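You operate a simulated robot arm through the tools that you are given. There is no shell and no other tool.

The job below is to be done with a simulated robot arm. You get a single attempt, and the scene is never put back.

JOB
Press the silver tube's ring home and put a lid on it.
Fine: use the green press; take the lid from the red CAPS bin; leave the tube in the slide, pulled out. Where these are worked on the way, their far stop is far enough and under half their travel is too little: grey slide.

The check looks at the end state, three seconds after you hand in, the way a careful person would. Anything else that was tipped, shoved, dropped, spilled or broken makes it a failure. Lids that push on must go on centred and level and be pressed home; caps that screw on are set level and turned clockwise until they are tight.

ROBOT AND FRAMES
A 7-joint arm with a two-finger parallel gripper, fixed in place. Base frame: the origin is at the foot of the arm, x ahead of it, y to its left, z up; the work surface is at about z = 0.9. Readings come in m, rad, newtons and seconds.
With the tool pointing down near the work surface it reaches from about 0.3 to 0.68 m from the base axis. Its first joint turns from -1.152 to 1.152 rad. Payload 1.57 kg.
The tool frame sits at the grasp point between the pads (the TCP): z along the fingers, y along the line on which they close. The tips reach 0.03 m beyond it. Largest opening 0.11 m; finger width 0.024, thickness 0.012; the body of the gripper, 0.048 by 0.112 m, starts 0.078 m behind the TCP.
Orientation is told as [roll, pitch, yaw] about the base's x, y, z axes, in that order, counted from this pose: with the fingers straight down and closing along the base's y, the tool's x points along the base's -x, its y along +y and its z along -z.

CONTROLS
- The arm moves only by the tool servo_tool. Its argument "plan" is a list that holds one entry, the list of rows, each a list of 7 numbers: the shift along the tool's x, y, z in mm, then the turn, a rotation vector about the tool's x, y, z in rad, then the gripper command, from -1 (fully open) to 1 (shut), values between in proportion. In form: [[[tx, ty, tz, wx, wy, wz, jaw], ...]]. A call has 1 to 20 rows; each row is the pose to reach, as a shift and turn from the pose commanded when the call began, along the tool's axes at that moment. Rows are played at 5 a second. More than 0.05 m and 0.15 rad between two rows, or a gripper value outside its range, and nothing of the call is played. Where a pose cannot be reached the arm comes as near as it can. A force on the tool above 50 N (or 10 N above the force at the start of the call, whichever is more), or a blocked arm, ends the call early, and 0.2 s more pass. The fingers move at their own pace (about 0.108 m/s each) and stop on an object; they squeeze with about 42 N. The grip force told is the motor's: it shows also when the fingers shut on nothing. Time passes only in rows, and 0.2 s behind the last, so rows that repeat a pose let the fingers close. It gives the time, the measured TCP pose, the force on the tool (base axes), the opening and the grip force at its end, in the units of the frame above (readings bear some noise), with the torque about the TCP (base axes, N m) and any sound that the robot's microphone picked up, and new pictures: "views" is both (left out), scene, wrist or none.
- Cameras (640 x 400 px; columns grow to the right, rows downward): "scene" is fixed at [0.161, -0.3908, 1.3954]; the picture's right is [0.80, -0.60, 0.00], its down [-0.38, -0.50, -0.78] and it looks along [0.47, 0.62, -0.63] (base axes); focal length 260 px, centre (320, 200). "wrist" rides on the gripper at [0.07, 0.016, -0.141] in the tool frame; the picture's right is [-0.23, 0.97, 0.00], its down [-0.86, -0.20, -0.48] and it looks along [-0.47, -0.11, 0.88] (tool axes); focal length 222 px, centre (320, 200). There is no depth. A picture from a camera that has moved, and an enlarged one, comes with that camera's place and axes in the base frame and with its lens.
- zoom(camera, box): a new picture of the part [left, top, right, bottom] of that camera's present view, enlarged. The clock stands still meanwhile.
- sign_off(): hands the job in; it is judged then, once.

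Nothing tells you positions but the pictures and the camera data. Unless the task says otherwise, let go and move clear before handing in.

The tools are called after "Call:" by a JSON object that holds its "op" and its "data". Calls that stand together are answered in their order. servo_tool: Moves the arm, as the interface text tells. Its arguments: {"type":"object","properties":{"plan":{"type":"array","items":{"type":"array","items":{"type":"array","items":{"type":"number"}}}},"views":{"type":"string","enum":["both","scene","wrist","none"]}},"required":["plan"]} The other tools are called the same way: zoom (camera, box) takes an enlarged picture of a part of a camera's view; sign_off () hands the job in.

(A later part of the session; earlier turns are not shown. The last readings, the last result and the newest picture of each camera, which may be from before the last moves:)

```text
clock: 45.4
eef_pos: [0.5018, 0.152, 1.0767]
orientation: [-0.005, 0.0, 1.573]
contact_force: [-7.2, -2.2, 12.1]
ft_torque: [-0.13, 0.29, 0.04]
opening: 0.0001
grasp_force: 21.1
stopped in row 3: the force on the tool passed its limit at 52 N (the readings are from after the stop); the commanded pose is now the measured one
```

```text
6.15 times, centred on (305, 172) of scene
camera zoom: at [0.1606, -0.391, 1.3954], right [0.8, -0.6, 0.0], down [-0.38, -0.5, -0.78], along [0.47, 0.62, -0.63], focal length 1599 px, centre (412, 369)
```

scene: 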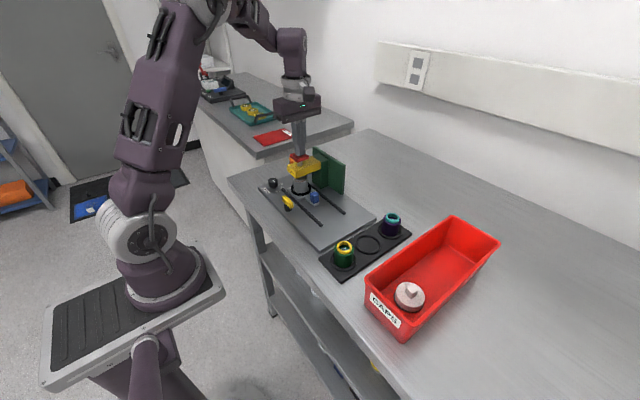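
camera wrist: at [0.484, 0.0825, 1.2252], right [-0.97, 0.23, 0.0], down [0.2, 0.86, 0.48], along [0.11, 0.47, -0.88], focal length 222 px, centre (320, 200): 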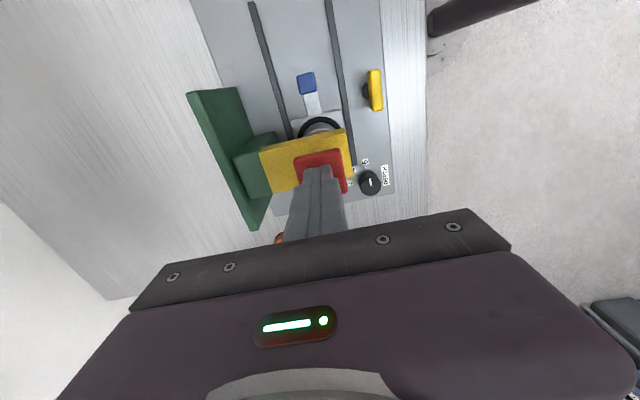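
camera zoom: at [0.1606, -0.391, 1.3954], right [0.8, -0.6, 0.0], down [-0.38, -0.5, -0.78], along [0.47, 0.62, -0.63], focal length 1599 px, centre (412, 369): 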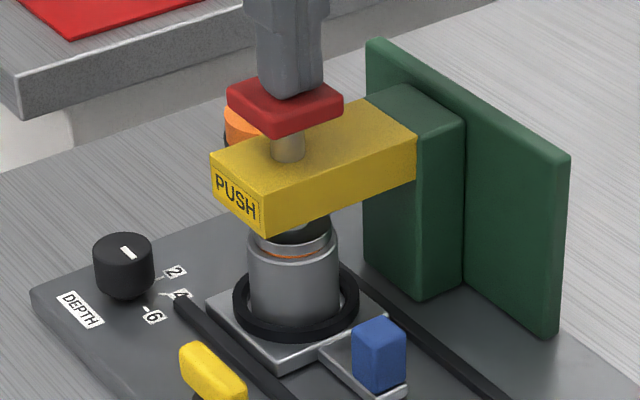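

The press bottomed out at over 50 N. Now I'll rise, go back round to the handle and pull the slide out.

Call:
{"op": "servo_tool", "data": {"plan": [[[0, 0, -15, 0, 0, 0, 1], [0, 0, -40, 0, 0, 0, 1], [10, 0, -60, 0, 0, 0, 1], [50, 1, -60, 0, 0, 0, 1], [95, 1.5, -60, 0, 0, 0, 0.27], [130, 1.5, -60, 0, 0, 0, 0.27], [130, 1.5, -20, 0, 0, 0, 0.27], [130, 1.5, 25, 0, 0, 0, 0.27], [130, 1.5, 70, 0, 0, 0, 0.27], [130, 1.5, 100, 0, 0, 0, 0.27], [130, 1.5, 100, 0, 0, 0, 0.27]]], "views": "both"}}

Call:
{"op": "zoom", "data": {"camera": "scene", "box": [270, 140, 360, 220]}}

Call:
{"op": "zoom", "data": {"camera": "wrist", "box": [240, 120, 400, 240]}}

```text
clock: 47.8
eef_pos: [0.5041, 0.0241, 0.9736]
orientation: [-0.005, -0.001, 1.573]
contact_force: [0.2, 1.4, -0.1]
ft_torque: [0.0, 0.01, -0.04]
opening: 0.0404
grasp_force: 0.1
camera wrist: at [0.486, -0.0476, 1.1152], right [-0.97, 0.23, 0.0], down [0.2, 0.85, 0.48], along [0.11, 0.47, -0.88], focal length 222 px, centre (320, 200)
```

scene: 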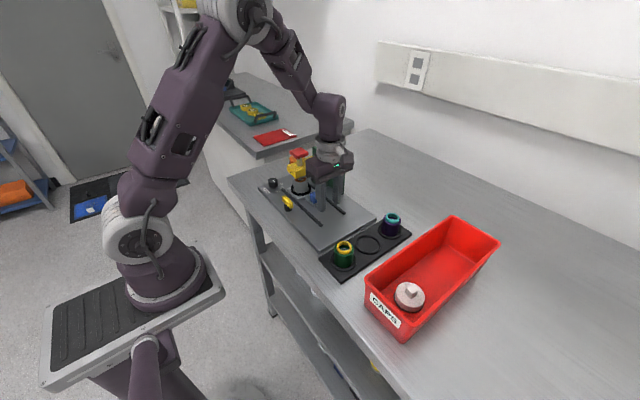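
wrist: 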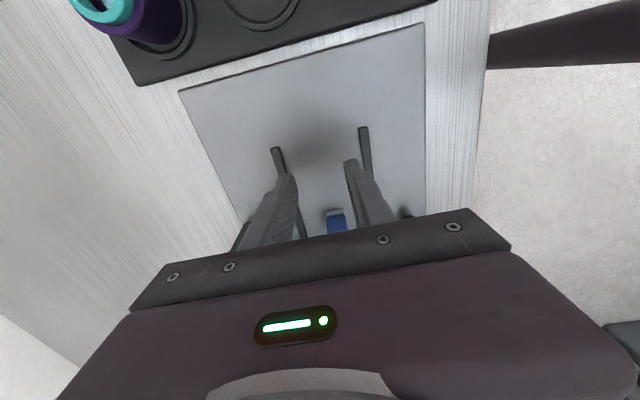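

```text
5.00 times, centred on (315, 180) of scene
camera zoom: at [0.161, -0.3908, 1.3954], right [0.8, -0.6, 0.0], down [-0.38, -0.5, -0.78], along [0.47, 0.62, -0.63], focal length 1299 px, centre (345, 300)
```

zoom: 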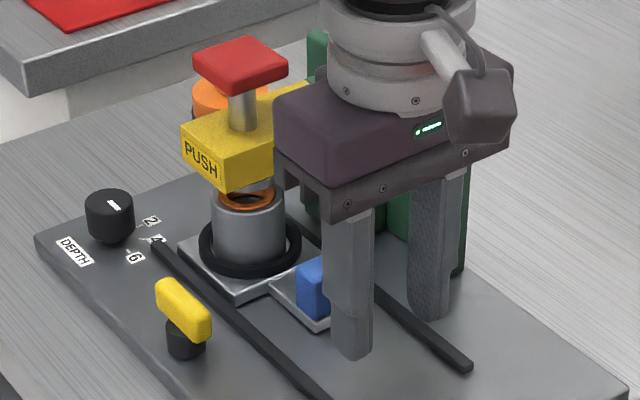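

```text
3.33 times, centred on (320, 180) of wrist
camera zoom: at [0.486, -0.0476, 1.1152], right [-0.97, 0.23, 0.0], down [0.2, 0.85, 0.48], along [0.11, 0.47, -0.88], focal length 740 px, centre (320, 267)
```

zoom: 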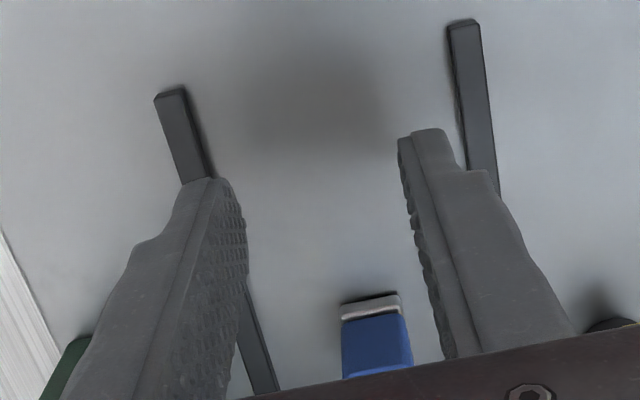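

The ring now sits down inside the rim and the head has sprung back up. I'll straddle the handle again.

Call:
{"op": "servo_tool", "data": {"plan": [[[0, 2.5, 10, 0, 0, 0, 0.27], [0, 2.5, 24, 0, 0, 0, 0.27], [-15, 2.5, 24, 0, 0, 0, 0.27], [-32, 2.5, 24, 0, 0, 0, 0.27], [-48, 2.5, 24, 0, 0, 0, 0.27], [-58, 2.5, 24, 0, 0, 0, 0.27], [-62, 2.5, 24, 0, 0, 0, 0.27], [-62, 2.5, 24, 0, 0, 0, 0.27]]], "views": "both"}}

Call:
{"op": "zoom", "data": {"camera": "wrist", "box": [240, 120, 400, 240]}}

```text
clock: 49.6
eef_pos: [0.4997, 0.0866, 0.9517]
orientation: [-0.006, 0.001, 1.571]
contact_force: [-0.3, -0.2, -0.5]
ft_torque: [0.01, 0.01, 0.01]
opening: 0.0405
grasp_force: 0.0
camera wrist: at [0.4818, 0.0138, 1.0934], right [-0.97, 0.23, 0.0], down [0.2, 0.85, 0.48], along [0.11, 0.47, -0.88], focal length 222 px, centre (320, 200)
```

scene: 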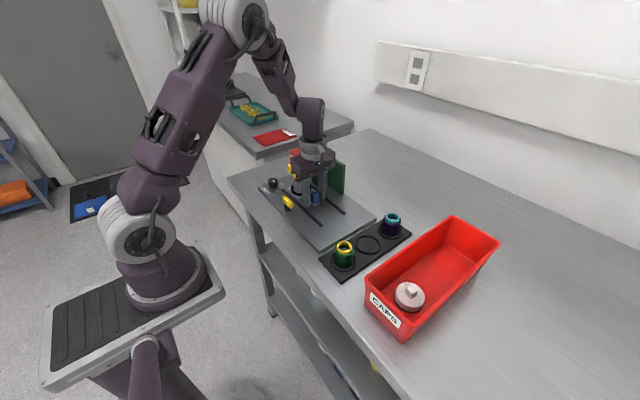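
wrist: 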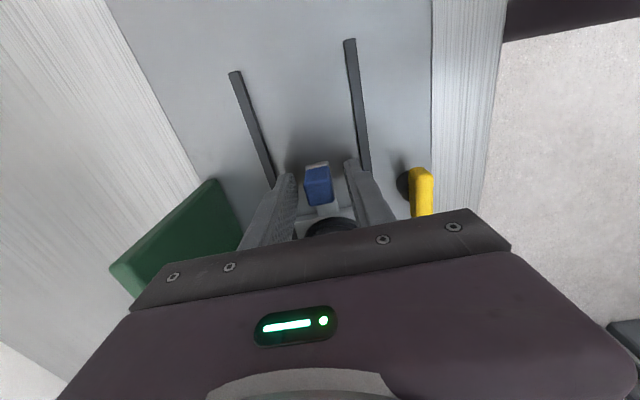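

```text
3.33 times, centred on (320, 180) of wrist
camera zoom: at [0.4818, 0.0138, 1.0934], right [-0.97, 0.23, 0.0], down [0.2, 0.85, 0.48], along [0.11, 0.47, -0.88], focal length 740 px, centre (320, 267)
```

zoom: 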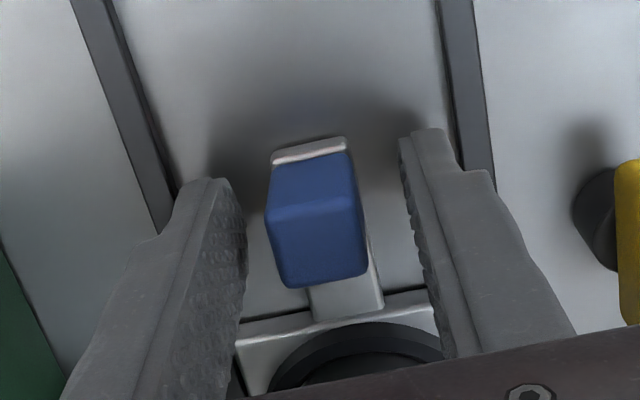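

Call:
{"op": "servo_tool", "data": {"plan": [[[0, -1.7, 0, 0, 0, 0, 0.27], [0, -1.7, 0, 0, 0, 0, 0.6], [0, -1.7, 0, 0, 0, 0, 0.8], [0, -1.7, 0, 0, 0, 0, 1], [0, -1.7, 0, 0, 0, 0, 1], [2, -1.7, 0, 0, 0, 0, 1], [6, -1.7, 0, 0, 0, 0, 1], [12, -1.7, 0, 0, 0, 0, 1], [19, -1.7, 0, 0, 0, 0, 1], [26, -1.7, 0, 0, 0, 0, 1], [33, -1.7, 0, 0, 0, 0, 1], [40, -1.7, 0, 0, 0, 0, 1], [46, -1.7, 0, 0, 0, 0, 1], [50, -1.7, 0, 0, 0, 0, 1], [50, -1.7, 0, 0, 0, 0, 1]]], "views": "both"}}

Call:
{"op": "zoom", "data": {"camera": "scene", "box": [270, 140, 360, 220]}}

```text
clock: 52.8
eef_pos: [0.5013, 0.0352, 0.9515]
orientation: [-0.003, -0.001, 1.571]
contact_force: [-20.7, 0.3, 4.9]
ft_torque: [0.13, 1.3, 0.01]
opening: 0.02
grasp_force: 34.2
camera wrist: at [0.4826, -0.0363, 1.0933], right [-0.97, 0.23, 0.0], down [0.2, 0.86, 0.48], along [0.11, 0.47, -0.88], focal length 222 px, centre (320, 200)
```

scene: 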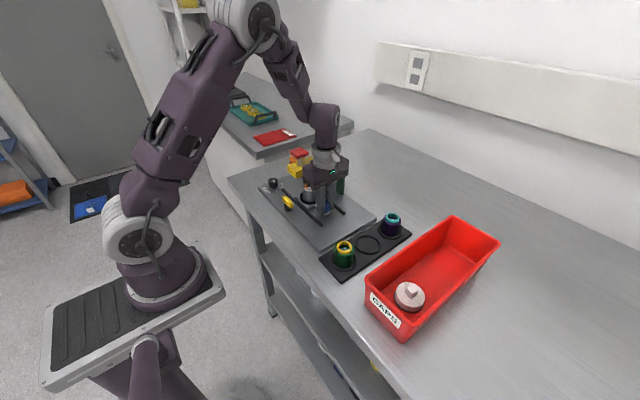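
wrist: 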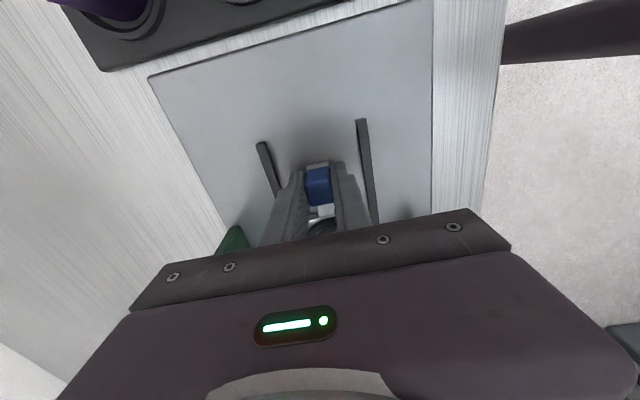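

```text
5.00 times, centred on (315, 180) of scene
camera zoom: at [0.1604, -0.3908, 1.3954], right [0.8, -0.6, 0.0], down [-0.38, -0.5, -0.78], along [0.47, 0.62, -0.63], focal length 1299 px, centre (345, 300)
```

zoom: 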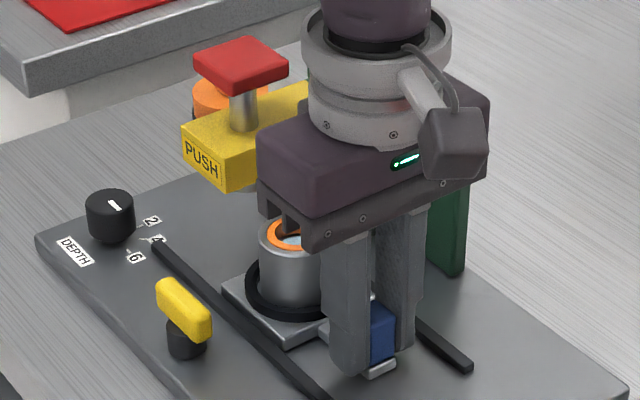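

The slide is coming out. I'll ease the side load and keep pulling.

Call:
{"op": "servo_tool", "data": {"plan": [[[2, 0.8, 0, 0, 0, 0, 1], [6, 0.8, 0, 0, 0, 0, 1], [12, 0.8, 0, 0, 0, 0, 1], [19, 0.8, 0, 0, 0, 0, 1], [26, 0.8, 0, 0, 0, 0, 1], [33, 0.8, 0, 0, 0, 0, 1], [39, 0.8, 0, 0, 0, 0, 1], [43, 0.8, 0, 0, 0, 0, 1], [45, 0.8, 0, 0, 0, 0, 1], [45, 0.8, 0, 0, 0, 0, 1]]], "views": "none"}}

```text
clock: 55.0
eef_pos: [0.4997, -0.0103, 0.9517]
orientation: [-0.004, 0.0, 1.571]
contact_force: [-7.7, 0.3, -28.3]
ft_torque: [-0.05, 0.91, -0.05]
opening: 0.02
grasp_force: 33.5
```

Call:
{"op": "servo_tool", "data": {"plan": [[[2, 0.3, 0.8, 0, 0, 0, 1], [4, 0.3, 0.8, 0, 0, 0, 1], [6, 0.3, 0.8, 0, 0, 0, 1], [8, 0.3, 0.8, 0, 0, 0, 1], [8, 0.3, 0.8, 0, 0, 0, 1]]], "views": "none"}}

```text
clock: 56.2
eef_pos: [0.4998, -0.0183, 0.9528]
orientation: [-0.007, 0.0, 1.57]
contact_force: [-14.8, -0.9, 15.3]
ft_torque: [0.03, 1.34, -0.05]
opening: 0.02
grasp_force: 33.4
```

Call:
{"op": "servo_tool", "data": {"plan": [[[1.5, 0.3, -0.3, 0, 0, 0, 1], [3, 0.3, -0.3, 0, 0, 0, 1], [4.5, 0.3, -0.3, 0, 0, 0, 1], [6, 0.3, -0.3, 0, 0, 0, 1], [6, 0.3, -0.3, 0, 0, 0, 1]]], "views": "both"}}

Call:
{"op": "zoom", "data": {"camera": "scene", "box": [280, 150, 370, 230]}}

```text
clock: 57.4
eef_pos: [0.4994, -0.0238, 0.9519]
orientation: [-0.006, -0.003, 1.572]
contact_force: [-5.3, -1.0, 28.3]
ft_torque: [-0.1, 1.15, -0.03]
opening: 0.02
grasp_force: 34.0
camera wrist: at [0.482, -0.0953, 1.0929], right [-0.97, 0.23, -0.01], down [0.19, 0.85, 0.48], along [0.11, 0.47, -0.88], focal length 222 px, centre (320, 200)
```

scene: 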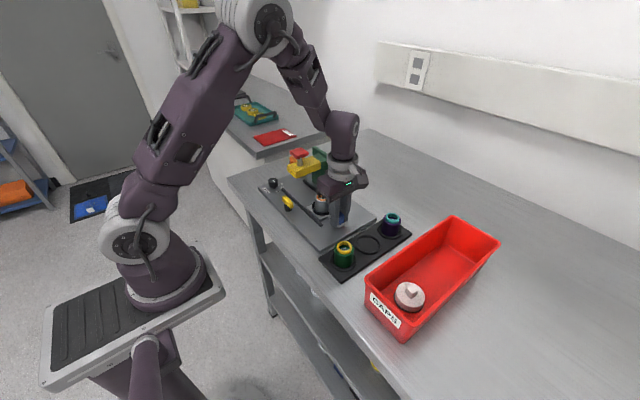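
wrist: 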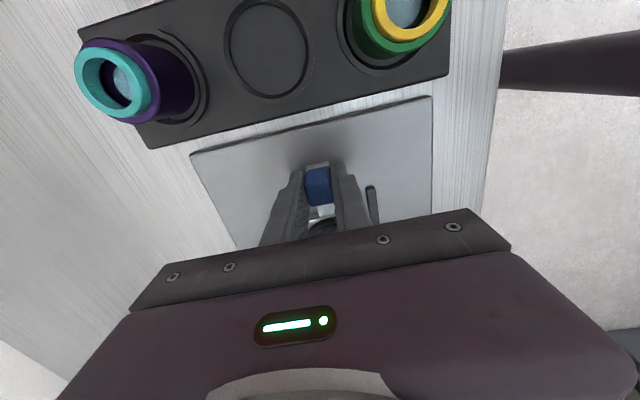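

```text
5.00 times, centred on (325, 190) of scene
camera zoom: at [0.1605, -0.3908, 1.3954], right [0.8, -0.6, 0.0], down [-0.38, -0.5, -0.78], along [0.47, 0.62, -0.63], focal length 1299 px, centre (295, 250)
```

zoom: 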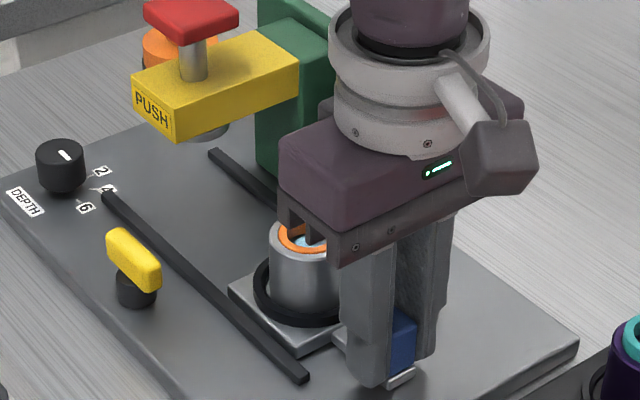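

Call:
{"op": "servo_tool", "data": {"plan": [[[1.5, 0.2, -0.5, 0, 0, 0, 1], [3, 0.2, -0.5, 0, 0, 0, 1], [4.5, 0.2, -0.5, 0, 0, 0, 1], [4.5, 0.2, -0.5, 0, 0, 0, 1]]], "views": "none"}}

```text
clock: 58.4
eef_pos: [0.5002, -0.0276, 0.9512]
orientation: [-0.005, -0.003, 1.571]
contact_force: [5.6, 28.3, 1.1]
ft_torque: [0.41, 0.97, -0.46]
opening: 0.0203
grasp_force: 33.6
```

The slide hit its outer stop (+28 N along y). I'll ease the load, let go of the handle and rise.

Call:
{"op": "servo_tool", "data": {"plan": [[[-1.2, 0, 0, 0, 0, 0, 1], [-1.8, 0, 0, 0, 0, 0, 1], [-1.8, 0, 0, 0, 0, 0, 1]]], "views": "none"}}

Call:
{"op": "servo_tool", "data": {"plan": [[[0, 0, 0, 0, 0, 0, 0.6], [0, 0, 0, 0, 0, 0, 0.27], [0, 0, 0, 0, 0, 0, 0.27], [0, 0, -15, 0, 0, 0, 0.27], [0, 0, -45, 0, 0, 0, 0.27], [0, 0, -85, 0, 0, 0, 0.27], [0, 0, -120, 0, 0, 0, 0.27], [0, 0, -120, 0, 0, 0, 0.27]]], "views": "both"}}

Call:
{"op": "zoom", "data": {"camera": "scene", "box": [280, 150, 370, 230]}}

Call:
{"op": "zoom", "data": {"camera": "wrist", "box": [240, 100, 400, 220]}}

```text
clock: 59.2
eef_pos: [0.4999, -0.0268, 0.9508]
orientation: [-0.004, 0.001, 1.57]
contact_force: [12.9, 12.0, -24.8]
ft_torque: [0.22, 0.52, 0.05]
opening: 0.0199
grasp_force: 33.6
```

```text
clock: 61.0
eef_pos: [0.4988, -0.0251, 1.0712]
orientation: [-0.006, -0.002, 1.573]
contact_force: [-0.2, 0.0, -0.4]
ft_torque: [0.01, 0.04, -0.04]
opening: 0.0402
grasp_force: 0.0
camera wrist: at [0.483, -0.0961, 1.2129], right [-0.97, 0.23, 0.0], down [0.2, 0.85, 0.48], along [0.11, 0.47, -0.88], focal length 222 px, centre (320, 200)
```

scene: 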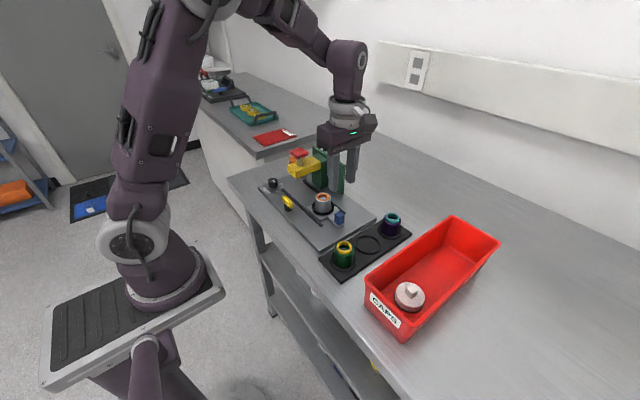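
wrist: 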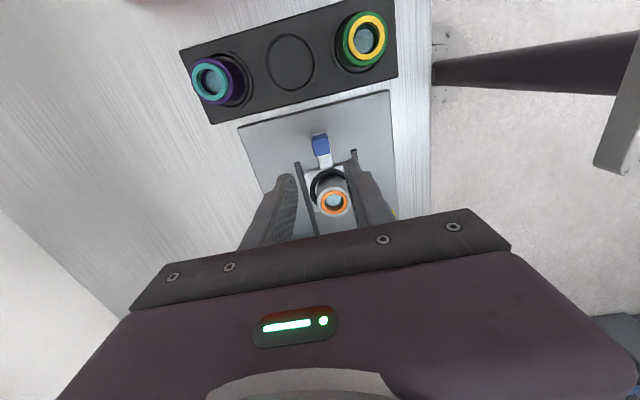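

```text
5.00 times, centred on (325, 190) of scene
camera zoom: at [0.161, -0.3908, 1.3954], right [0.8, -0.6, 0.0], down [-0.38, -0.5, -0.78], along [0.47, 0.62, -0.63], focal length 1299 px, centre (295, 250)
```

zoom: 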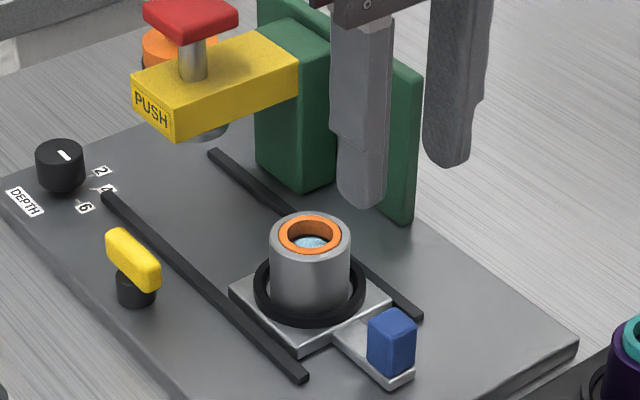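

```text
3.33 times, centred on (320, 160) of wrist
camera zoom: at [0.483, -0.0961, 1.2129], right [-0.97, 0.23, 0.0], down [0.2, 0.85, 0.48], along [0.11, 0.47, -0.88], focal length 740 px, centre (320, 333)
```

zoom: 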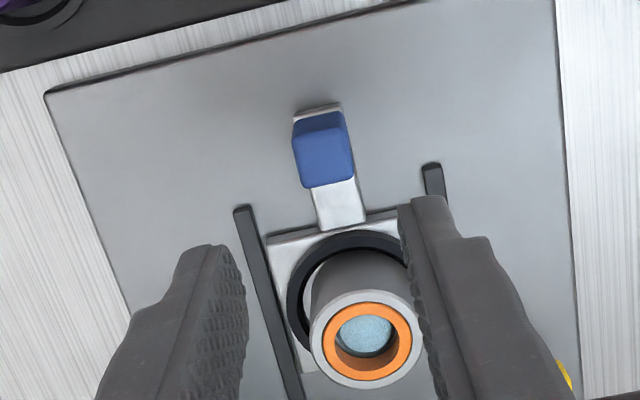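

The orange ring is now flush with the tube's rim, and the slide is fully out. Next I'll turn back and go over the CAPS bin for the lid.

Call:
{"op": "servo_tool", "data": {"plan": [[[5, 0, -15, 0, 0, 0.14, 0.27], [20, 2, -30, 0, 0, 0.28, 0.0], [45, 4, -40, 0, 0, 0.42, -0.3], [70, 6, -40, 0, 0, 0.56, -0.5], [95, 8, -40, 0, 0, 0.7, -0.5], [120, 10, -40, 0, 0, 0.84, -0.5], [145, 12, -40, 0, 0, 0.98, -0.5], [170, 14, -40, 0, 0, 1.12, -0.5], [195, 16, -40, 0, 0, 1.26, -0.5], [218, 18, -40, 0, 0, 1.4, -0.5], [236, 20, -40, 0, 0, 1.5, -0.5], [246, 21, -40, 0, 0, 1.571, -0.5], [246, 21, -40, 0, 0, 1.571, -0.5]]], "views": "both"}}

Call:
{"op": "zoom", "data": {"camera": "wrist", "box": [220, 80, 420, 230]}}

```text
clock: 63.8
eef_pos: [0.4772, -0.2714, 1.1114]
orientation: [0.0, -0.005, -0.003]
contact_force: [1.3, 0.7, 0.2]
ft_torque: [0.0, -0.02, 0.02]
opening: 0.0822
grasp_force: 0.2
camera wrist: at [0.4077, -0.2572, 1.2523], right [0.23, 0.97, 0.0], down [0.85, -0.2, 0.48], along [0.47, -0.11, -0.88], focal length 222 px, centre (320, 200)
```

scene: 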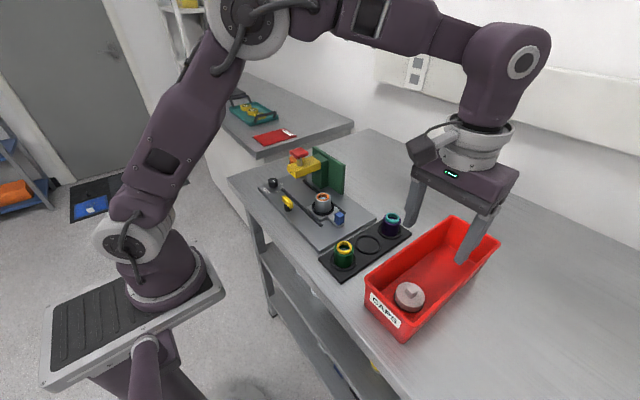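
wrist: 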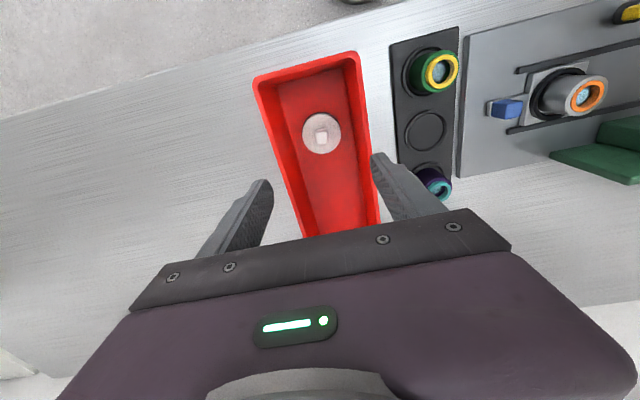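

```text
2.67 times, centred on (320, 155) of wrist
camera zoom: at [0.4077, -0.2572, 1.2523], right [0.23, 0.97, 0.0], down [0.85, -0.2, 0.48], along [0.47, -0.11, -0.88], focal length 592 px, centre (320, 320)
```

zoom: 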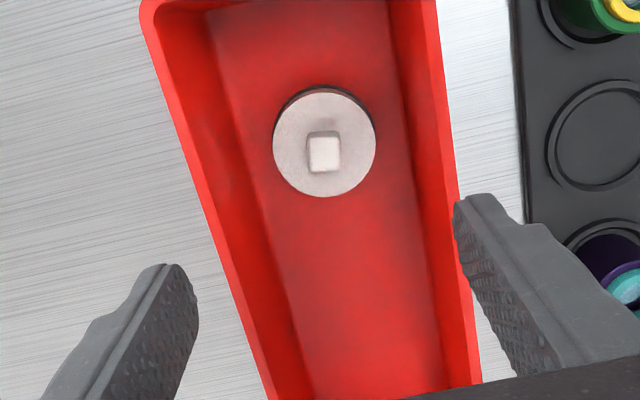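

The lid is centred at about (0.478, -0.272) with its square knob top near z 0.942, aligned with the axes. I'll level the tool, narrow the jaws to 36 mm and come lower over the knob.

Call:
{"op": "servo_tool", "data": {"plan": [[[-0.7, 1.3, 20, 0, 0.005, -0.002, 0.0], [-0.7, 1.3, 50, 0, 0.005, -0.002, 0.35], [-0.7, 1.3, 85, 0, 0.005, -0.002, 0.35], [-0.7, 1.3, 111, 0, 0.005, -0.002, 0.35], [-0.7, 1.3, 111, 0, 0.005, -0.002, 0.35]]], "views": "both"}}

Call:
{"op": "zoom", "data": {"camera": "wrist", "box": [240, 110, 400, 230]}}

Call:
{"op": "zoom", "data": {"camera": "scene", "box": [360, 230, 480, 330]}}

```text
clock: 65.0
eef_pos: [0.4781, -0.2705, 0.9997]
orientation: [-0.001, 0.0, 0.004]
contact_force: [0.9, 0.0, -0.1]
ft_torque: [-0.01, 0.0, -0.03]
opening: 0.0356
grasp_force: 0.1
camera wrist: at [0.4076, -0.2554, 1.1413], right [0.22, 0.97, 0.0], down [0.86, -0.2, 0.48], along [0.47, -0.11, -0.88], focal length 222 px, centre (320, 200)
```

scene: 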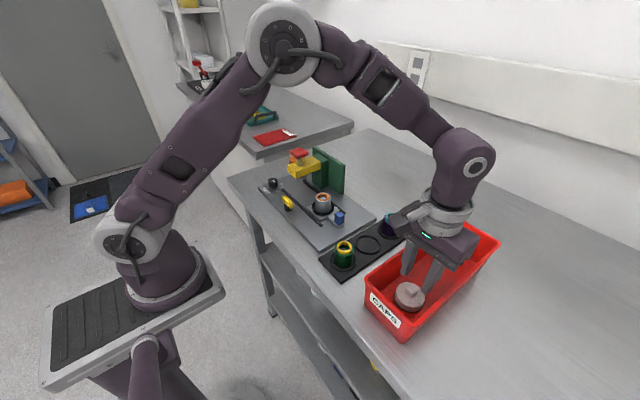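
wrist: 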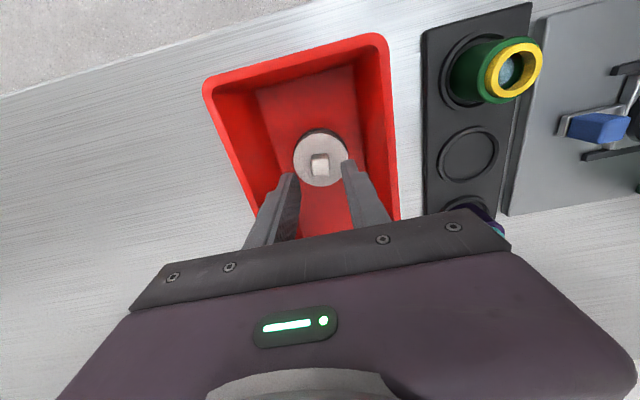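

```text
3.33 times, centred on (320, 170) of wrist
camera zoom: at [0.4076, -0.2554, 1.1413], right [0.22, 0.97, 0.0], down [0.86, -0.2, 0.48], along [0.47, -0.11, -0.88], focal length 740 px, centre (320, 300)
```

zoom: 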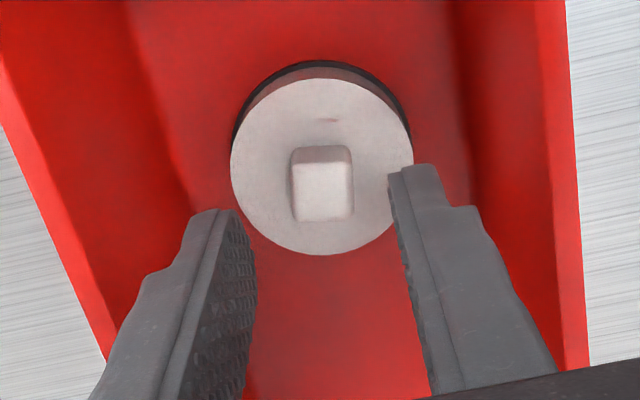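

```text
4.00 times, centred on (420, 280) of scene
camera zoom: at [0.161, -0.3908, 1.3954], right [0.8, -0.6, 0.0], down [-0.38, -0.5, -0.78], along [0.47, 0.62, -0.63], focal length 1039 px, centre (-80, -120)
```

zoom: 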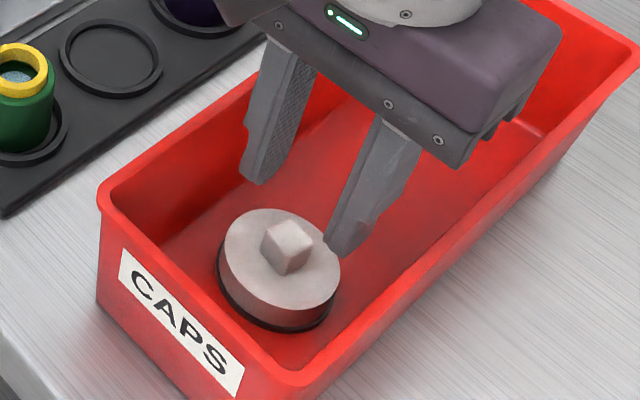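

Call:
{"op": "zoom", "data": {"camera": "wrist", "box": [285, 120, 355, 192]}}

Call:
{"op": "zoom", "data": {"camera": "scene", "box": [385, 275, 435, 320]}}

Call:
{"op": "zoom", "data": {"camera": "scene", "box": [300, 180, 350, 225]}}

```text
5.56 times, centred on (320, 156) of wrist
camera zoom: at [0.4076, -0.2554, 1.1413], right [0.22, 0.97, 0.0], down [0.86, -0.2, 0.48], along [0.47, -0.11, -0.88], focal length 1234 px, centre (320, 444)
```

zoom: 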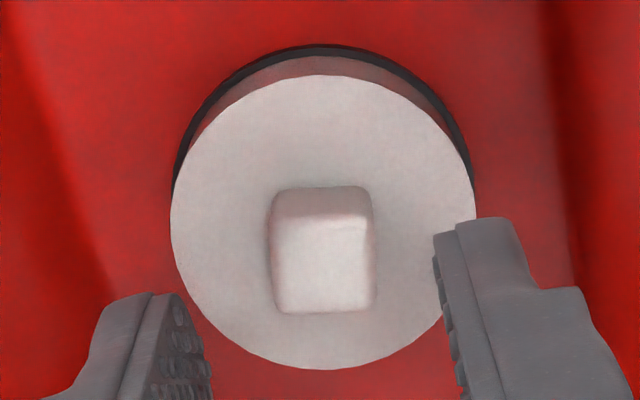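

```text
8.89 times, centred on (410, 298) of scene
camera zoom: at [0.161, -0.3908, 1.3954], right [0.8, -0.6, 0.0], down [-0.38, -0.5, -0.78], along [0.47, 0.62, -0.63], focal length 2310 px, centre (-480, -667)
```

zoom: 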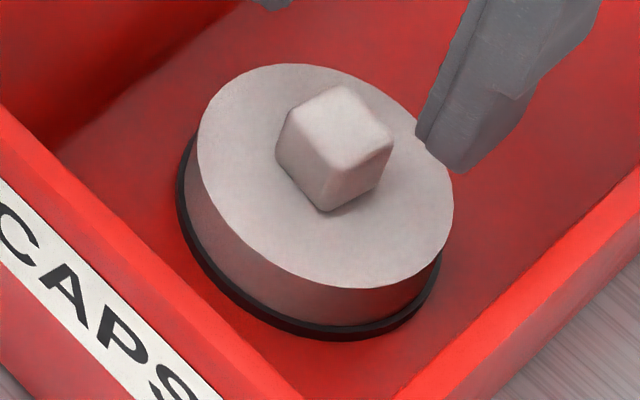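

```text
8.89 times, centred on (325, 202) of scene
camera zoom: at [0.161, -0.3908, 1.3954], right [0.8, -0.6, 0.0], down [-0.38, -0.5, -0.78], along [0.47, 0.62, -0.63], focal length 2310 px, centre (276, 178)
```

zoom: 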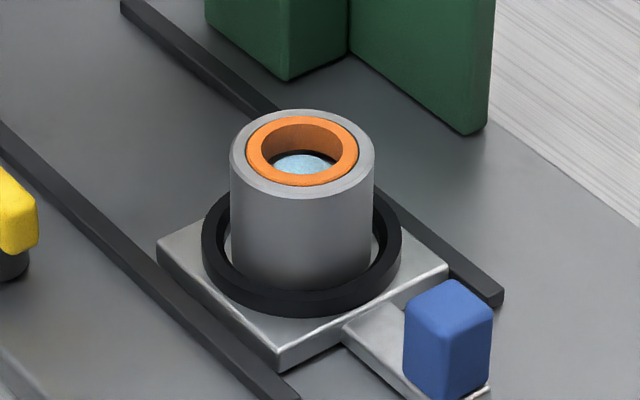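

The lid is plain with a rubber edge, so it's a push-on type. I'll lower onto the knob and close gently.

Call:
{"op": "servo_tool", "data": {"plan": [[[-1, 0, 15, 0, 0, 0, 0.35], [-1, 0, 30, 0, 0, 0, 0.35], [-1, 0, 40, 0, 0, 0, 0.35], [-1, 0, 43, 0, 0, 0, 0.35], [-1, 0, 43, 0, 0, 0, 0.35]]], "views": "both"}}

Call:
{"op": "zoom", "data": {"camera": "wrist", "box": [260, 140, 380, 230]}}

Call:
{"op": "zoom", "data": {"camera": "scene", "box": [385, 260, 445, 320]}}

```text
clock: 66.2
eef_pos: [0.4823, -0.2709, 0.9562]
orientation: [0.001, 0.001, 0.002]
contact_force: [0.7, -0.3, 0.0]
ft_torque: [0.02, -0.03, -0.02]
opening: 0.0358
grasp_force: 0.0
camera wrist: at [0.4099, -0.2574, 1.0982], right [0.22, 0.97, 0.0], down [0.86, -0.2, 0.48], along [0.47, -0.11, -0.88], focal length 222 px, centre (320, 200)
```

scene: 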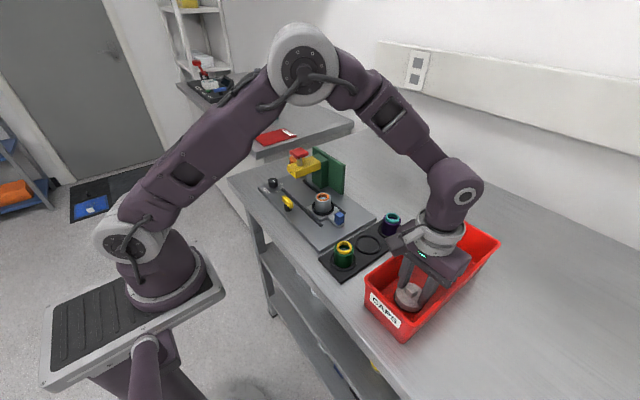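
wrist: 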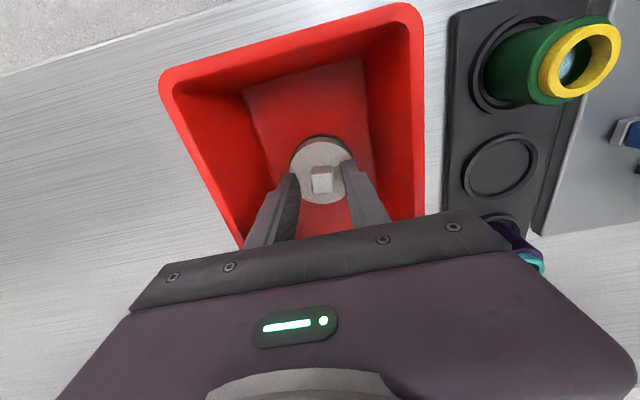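

```text
4.44 times, centred on (320, 185) of wrist
camera zoom: at [0.4099, -0.2574, 1.0982], right [0.22, 0.97, 0.0], down [0.86, -0.2, 0.48], along [0.47, -0.11, -0.88], focal length 987 px, centre (320, 267)
```

zoom: 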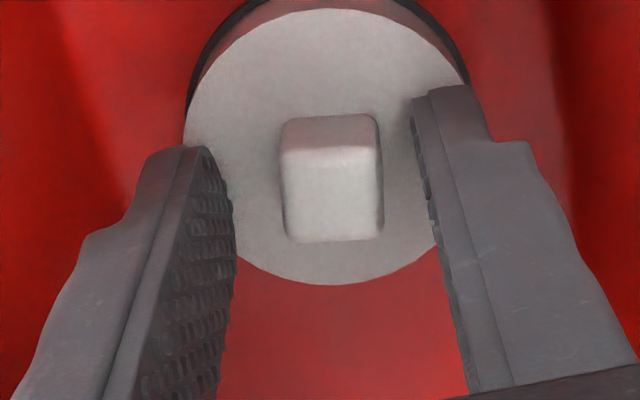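

```text
6.67 times, centred on (415, 290) of scene
camera zoom: at [0.161, -0.3908, 1.3954], right [0.8, -0.6, 0.0], down [-0.38, -0.5, -0.78], along [0.47, 0.62, -0.63], focal length 1732 px, centre (-313, -400)
```

zoom: 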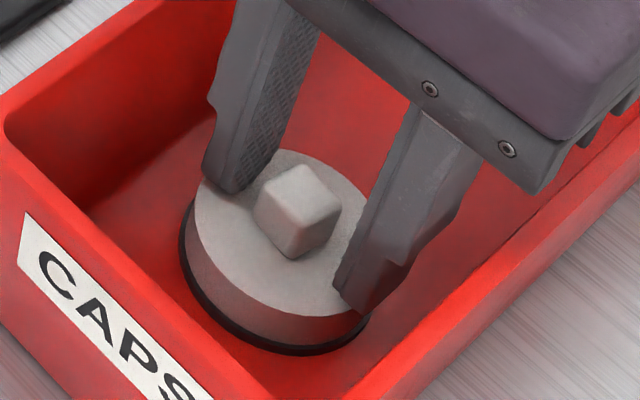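

The knob is between the fingers. I'll nudge 1.3 mm to centre, go 2 mm lower and close.

Call:
{"op": "servo_tool", "data": {"plan": [[[0, 1.3, 1, 0, 0, 0, 0.35], [0, 1.3, 2, 0, 0, 0, 0.35], [0, 1.3, 2, 0, 0, 0, 0.5], [0, 1.3, 2, 0, 0, 0, 0.6], [0, 1.3, 2, 0, 0, 0, 0.8], [0, 1.3, 2, 0, 0, 0, 1], [0, 1.3, 2, 0, 0, 0, 1]]], "views": "both"}}

Call:
{"op": "zoom", "data": {"camera": "wrist", "box": [260, 140, 380, 230]}}

```text
clock: 67.8
eef_pos: [0.4799, -0.2718, 0.9547]
orientation: [0.001, -0.001, 0.003]
contact_force: [0.4, 0.8, -0.7]
ft_torque: [-0.01, 0.02, 0.02]
opening: 0.0164
grasp_force: 31.3
camera wrist: at [0.4096, -0.2566, 1.0967], right [0.22, 0.97, 0.0], down [0.86, -0.2, 0.48], along [0.47, -0.11, -0.88], focal length 222 px, centre (320, 200)
```

scene: 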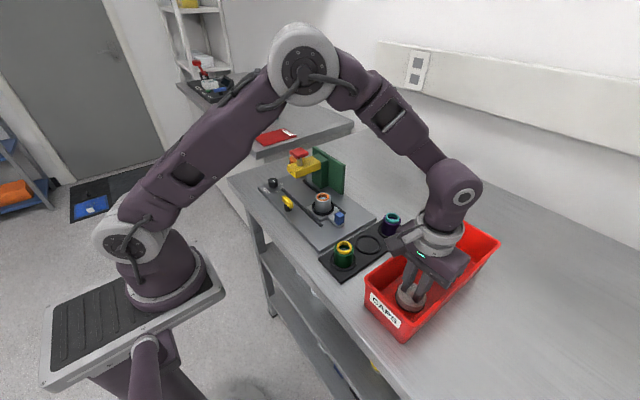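
wrist: 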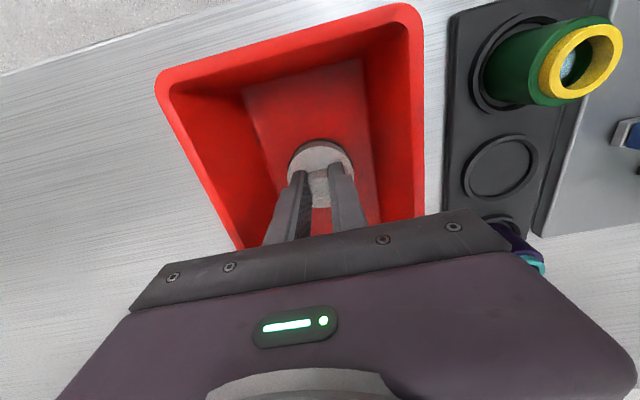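

```text
4.44 times, centred on (320, 185) of wrist
camera zoom: at [0.4096, -0.2566, 1.0967], right [0.22, 0.97, 0.0], down [0.86, -0.2, 0.48], along [0.47, -0.11, -0.88], focal length 987 px, centre (320, 267)
```

zoom: 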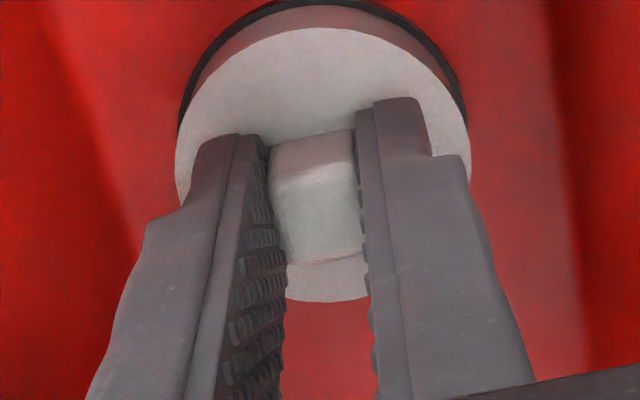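

Knob gripped at 16 mm. I'll lift the lid straight up out of the bin.

Call:
{"op": "servo_tool", "data": {"plan": [[[0, 0, -5, 0, 0, 0, 1], [0, 0, -15, 0, 0, 0, 1], [0, 0, -30, 0, 0, 0, 1], [0, 0, -50, 0, 0, 0, 1], [0, 0, -70, 0, 0, 0, 1], [0, 0, -90, 0, 0, 0, 1], [0, 0, -110, 0, 0, 0, 1], [0, 0, -120, 0, 0, 0, 1], [0, 0, -120, 0, 0, 0, 1]]], "views": "both"}}

Call:
{"op": "zoom", "data": {"camera": "wrist", "box": [260, 140, 380, 230]}}

Call:
{"op": "zoom", "data": {"camera": "scene", "box": [360, 190, 480, 290]}}

```text
clock: 69.8
eef_pos: [0.4778, -0.273, 1.0746]
orientation: [-0.001, 0.001, 0.001]
contact_force: [0.4, -1.0, 0.0]
ft_torque: [-0.01, -0.01, -0.01]
opening: 0.0161
grasp_force: 31.8
camera wrist: at [0.4079, -0.2577, 1.2165], right [0.22, 0.97, 0.0], down [0.86, -0.2, 0.48], along [0.47, -0.11, -0.88], focal length 222 px, centre (320, 200)
```

scene: 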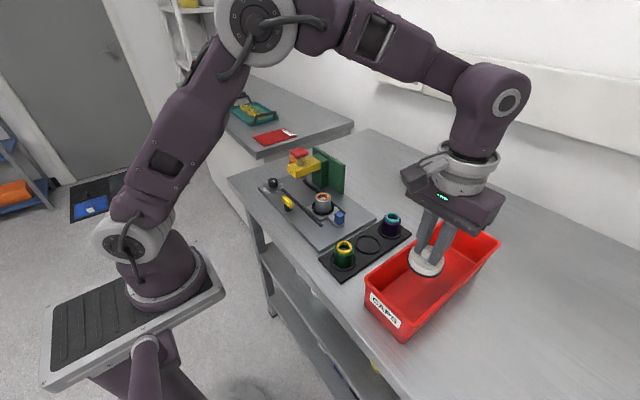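
wrist: 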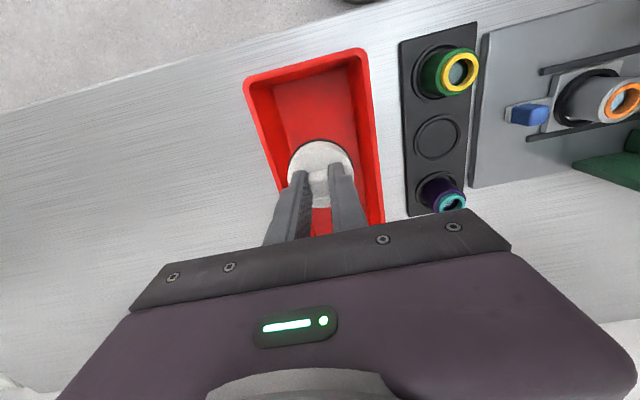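

```text
4.44 times, centred on (320, 185) of wrist
camera zoom: at [0.4079, -0.2577, 1.2165], right [0.22, 0.97, 0.0], down [0.86, -0.2, 0.48], along [0.47, -0.11, -0.88], focal length 987 px, centre (320, 267)
```

zoom: 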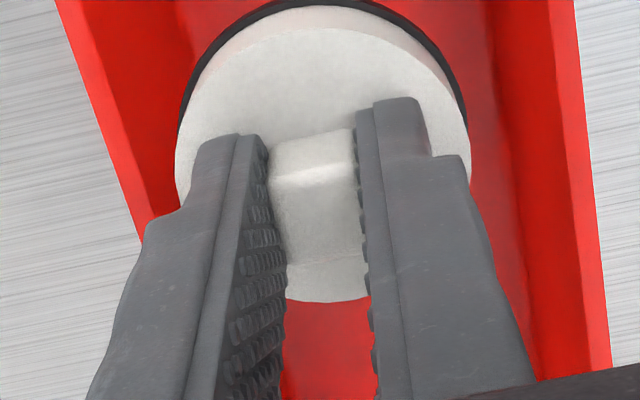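

```text
4.00 times, centred on (420, 240) of scene
camera zoom: at [0.161, -0.3908, 1.3954], right [0.8, -0.6, 0.0], down [-0.38, -0.5, -0.78], along [0.47, 0.62, -0.63], focal length 1039 px, centre (-80, 40)
```

zoom: 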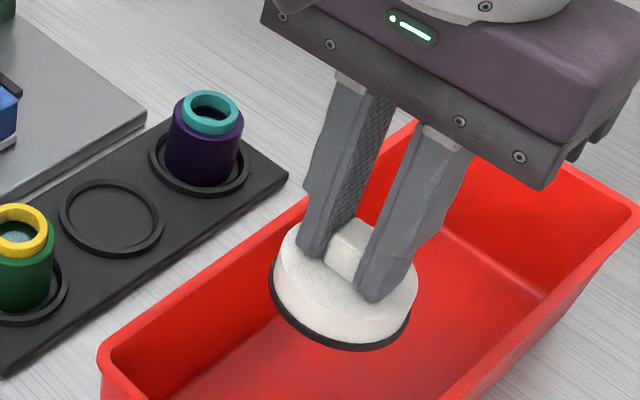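

The lid is up and level, its centre about 2–3 mm toward +x from the TCP. I'll carry it over beside the slide to measure the tube's exact position first.

Call:
{"op": "servo_tool", "data": {"plan": [[[-1, 8, 0, 0, 0, 0, 1], [-3, 30, 0, 0, 0, 0, 1], [-6, 62, 0, 0, 0, 0, 1], [-9, 97, 0, 0, 0, 0, 1], [-12, 132, 0, 0, 0, 0, 1], [-15, 167, 0, 0, 0, 0, 1], [-17, 200, 0, 0, 0, 0, 1], [-18, 225, 0, 0, 0, 0, 1], [-19, 238, 0, 0, 0, 0, 1], [-19, 239, 0, 0, 0, 0, 1], [-19, 239, 0, 0, 0, 0, 1]]], "views": "both"}}

Call:
{"op": "zoom", "data": {"camera": "wrist", "box": [260, 90, 420, 210]}}

Call:
{"op": "zoom", "data": {"camera": "scene", "box": [290, 140, 390, 230]}}

```text
clock: 72.2
eef_pos: [0.4978, -0.0308, 1.0736]
orientation: [0.001, 0.0, 0.003]
contact_force: [0.7, 0.5, 0.0]
ft_torque: [-0.01, -0.02, -0.03]
opening: 0.0162
grasp_force: 31.9
camera wrist: at [0.4272, -0.0159, 1.2156], right [0.22, 0.97, 0.0], down [0.86, -0.2, 0.48], along [0.47, -0.11, -0.88], focal length 222 px, centre (320, 200)
```

scene: 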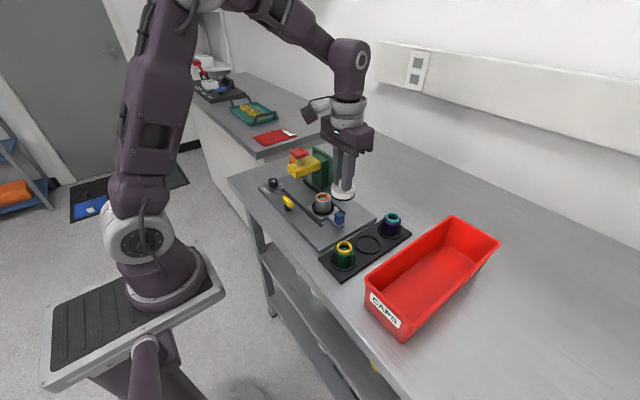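
wrist: 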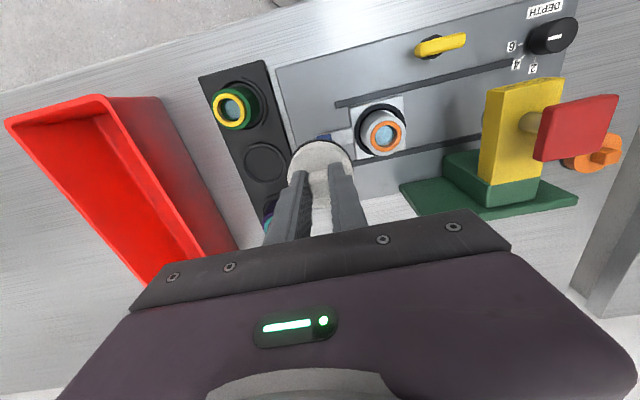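

```text
3.33 times, centred on (340, 150) of wrist
camera zoom: at [0.4272, -0.0159, 1.2156], right [0.22, 0.97, 0.0], down [0.86, -0.2, 0.48], along [0.47, -0.11, -0.88], focal length 740 px, centre (253, 367)
```

zoom: 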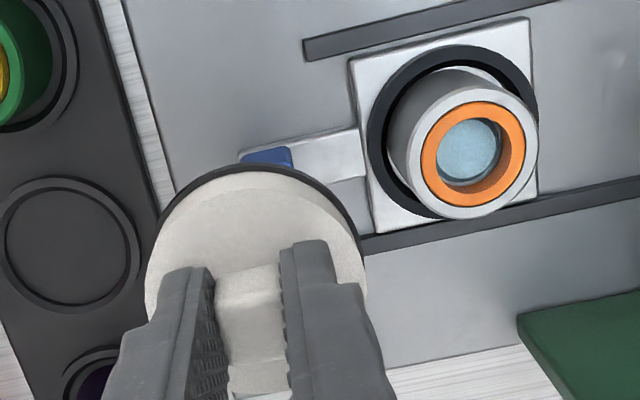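

```text
4.44 times, centred on (340, 185) of scene
camera zoom: at [0.161, -0.3908, 1.3954], right [0.8, -0.6, 0.0], down [-0.38, -0.5, -0.78], along [0.47, 0.62, -0.63], focal length 1155 px, centre (231, 267)
```

zoom: 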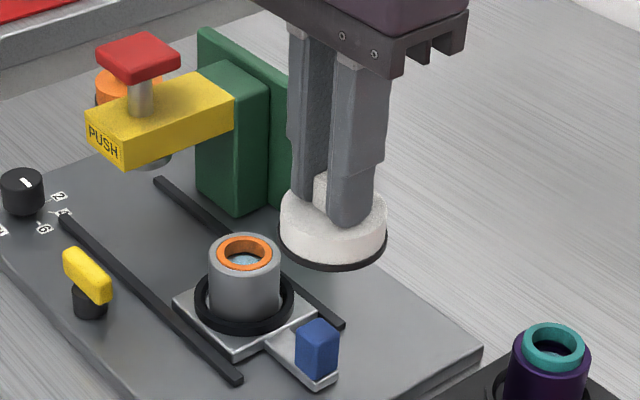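

The tube's axis is about 75 mm along +y from the TCP and in line in x. I'll move over it and come down to about 20 mm above the rim to check alignment.

Call:
{"op": "servo_tool", "data": {"plan": [[[0, 8, 0, 0, 0, -0.002, 1], [0, 25, 0, 0, 0, -0.002, 1], [0, 45, 0, 0, 0, -0.002, 1], [0, 62, 0, 0, 0, -0.002, 1], [0, 72, 0, 0, 0, -0.002, 1], [0, 75.3, 0, 0, 0, -0.002, 1], [0, 75.3, 12, 0, 0, -0.002, 1], [0, 75.3, 25, 0, 0, -0.002, 1], [0, 75.3, 35, 0, 0, -0.002, 1], [0, 75.3, 40, 0, 0, -0.002, 1], [0, 75.3, 40, 0, 0, -0.002, 1]]], "views": "both"}}

Call:
{"op": "zoom", "data": {"camera": "wrist", "box": [250, 90, 390, 200]}}

Call:
{"op": "zoom", "data": {"camera": "scene", "box": [290, 160, 360, 225]}}

```text
clock: 74.6
eef_pos: [0.4977, 0.0442, 1.0353]
orientation: [-0.001, 0.0, 0.005]
contact_force: [0.9, -0.2, -0.6]
ft_torque: [-0.01, -0.06, -0.01]
opening: 0.0162
grasp_force: 31.5
camera wrist: at [0.4269, 0.0579, 1.1768], right [0.22, 0.97, 0.0], down [0.86, -0.2, 0.48], along [0.47, -0.11, -0.88], focal length 222 px, centre (320, 200)
```

scene: 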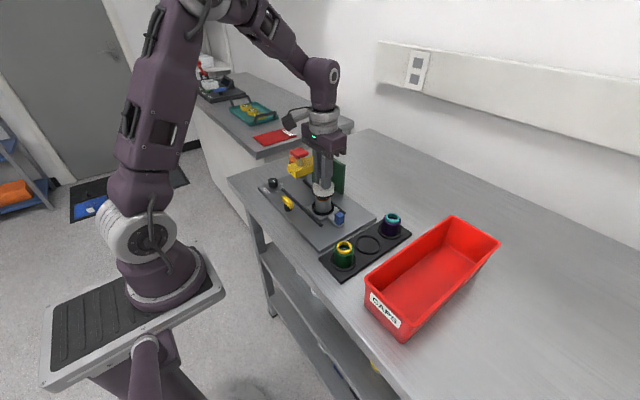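
wrist: 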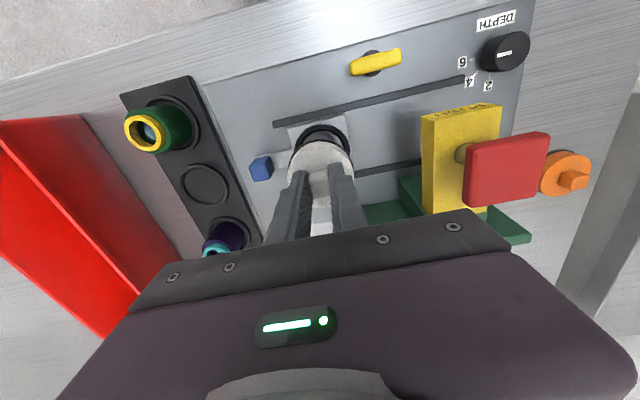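

```text
3.64 times, centred on (320, 145) of wrist
camera zoom: at [0.4269, 0.0579, 1.1768], right [0.22, 0.97, 0.0], down [0.86, -0.2, 0.48], along [0.47, -0.11, -0.88], focal length 808 px, centre (320, 400)
```

zoom: 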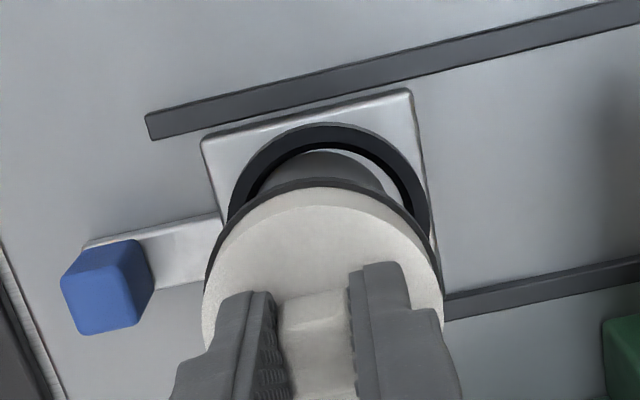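

```text
6.15 times, centred on (325, 192) of scene
camera zoom: at [0.161, -0.3908, 1.3954], right [0.8, -0.6, 0.0], down [-0.38, -0.5, -0.78], along [0.47, 0.62, -0.63], focal length 1599 px, centre (289, 246)
```

zoom: 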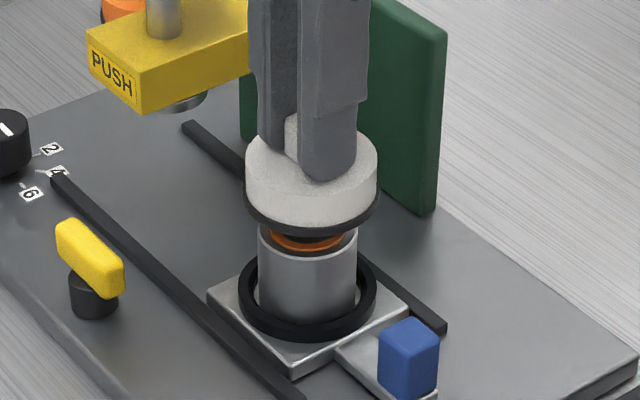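

Call:
{"op": "zoom", "data": {"camera": "scene", "box": [308, 178, 340, 210]}}

Call:
{"op": "zoom", "data": {"camera": "wrist", "box": [285, 115, 355, 175]}}

```text
12.50 times, centred on (324, 194) of scene
camera zoom: at [0.161, -0.3908, 1.3954], right [0.8, -0.6, 0.0], down [-0.38, -0.5, -0.78], along [0.47, 0.62, -0.63], focal length 3248 px, centre (270, 275)
```

zoom: 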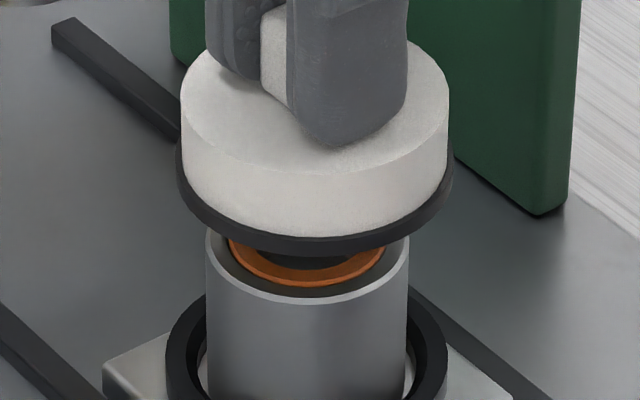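

```text
6.67 times, centred on (320, 145) of wrist
camera zoom: at [0.4269, 0.0579, 1.1768], right [0.22, 0.97, 0.0], down [0.86, -0.2, 0.48], along [0.47, -0.11, -0.88], focal length 1481 px, centre (320, 567)
```

zoom: 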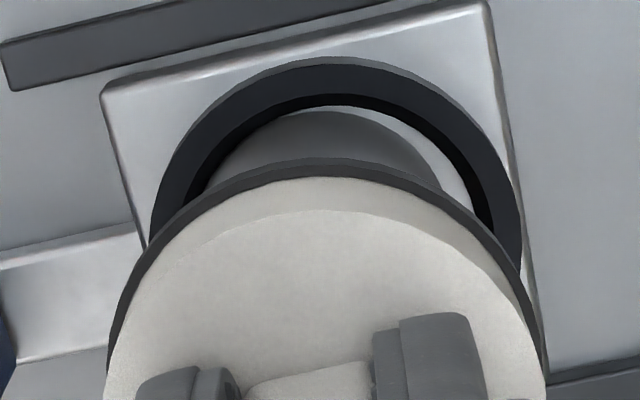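

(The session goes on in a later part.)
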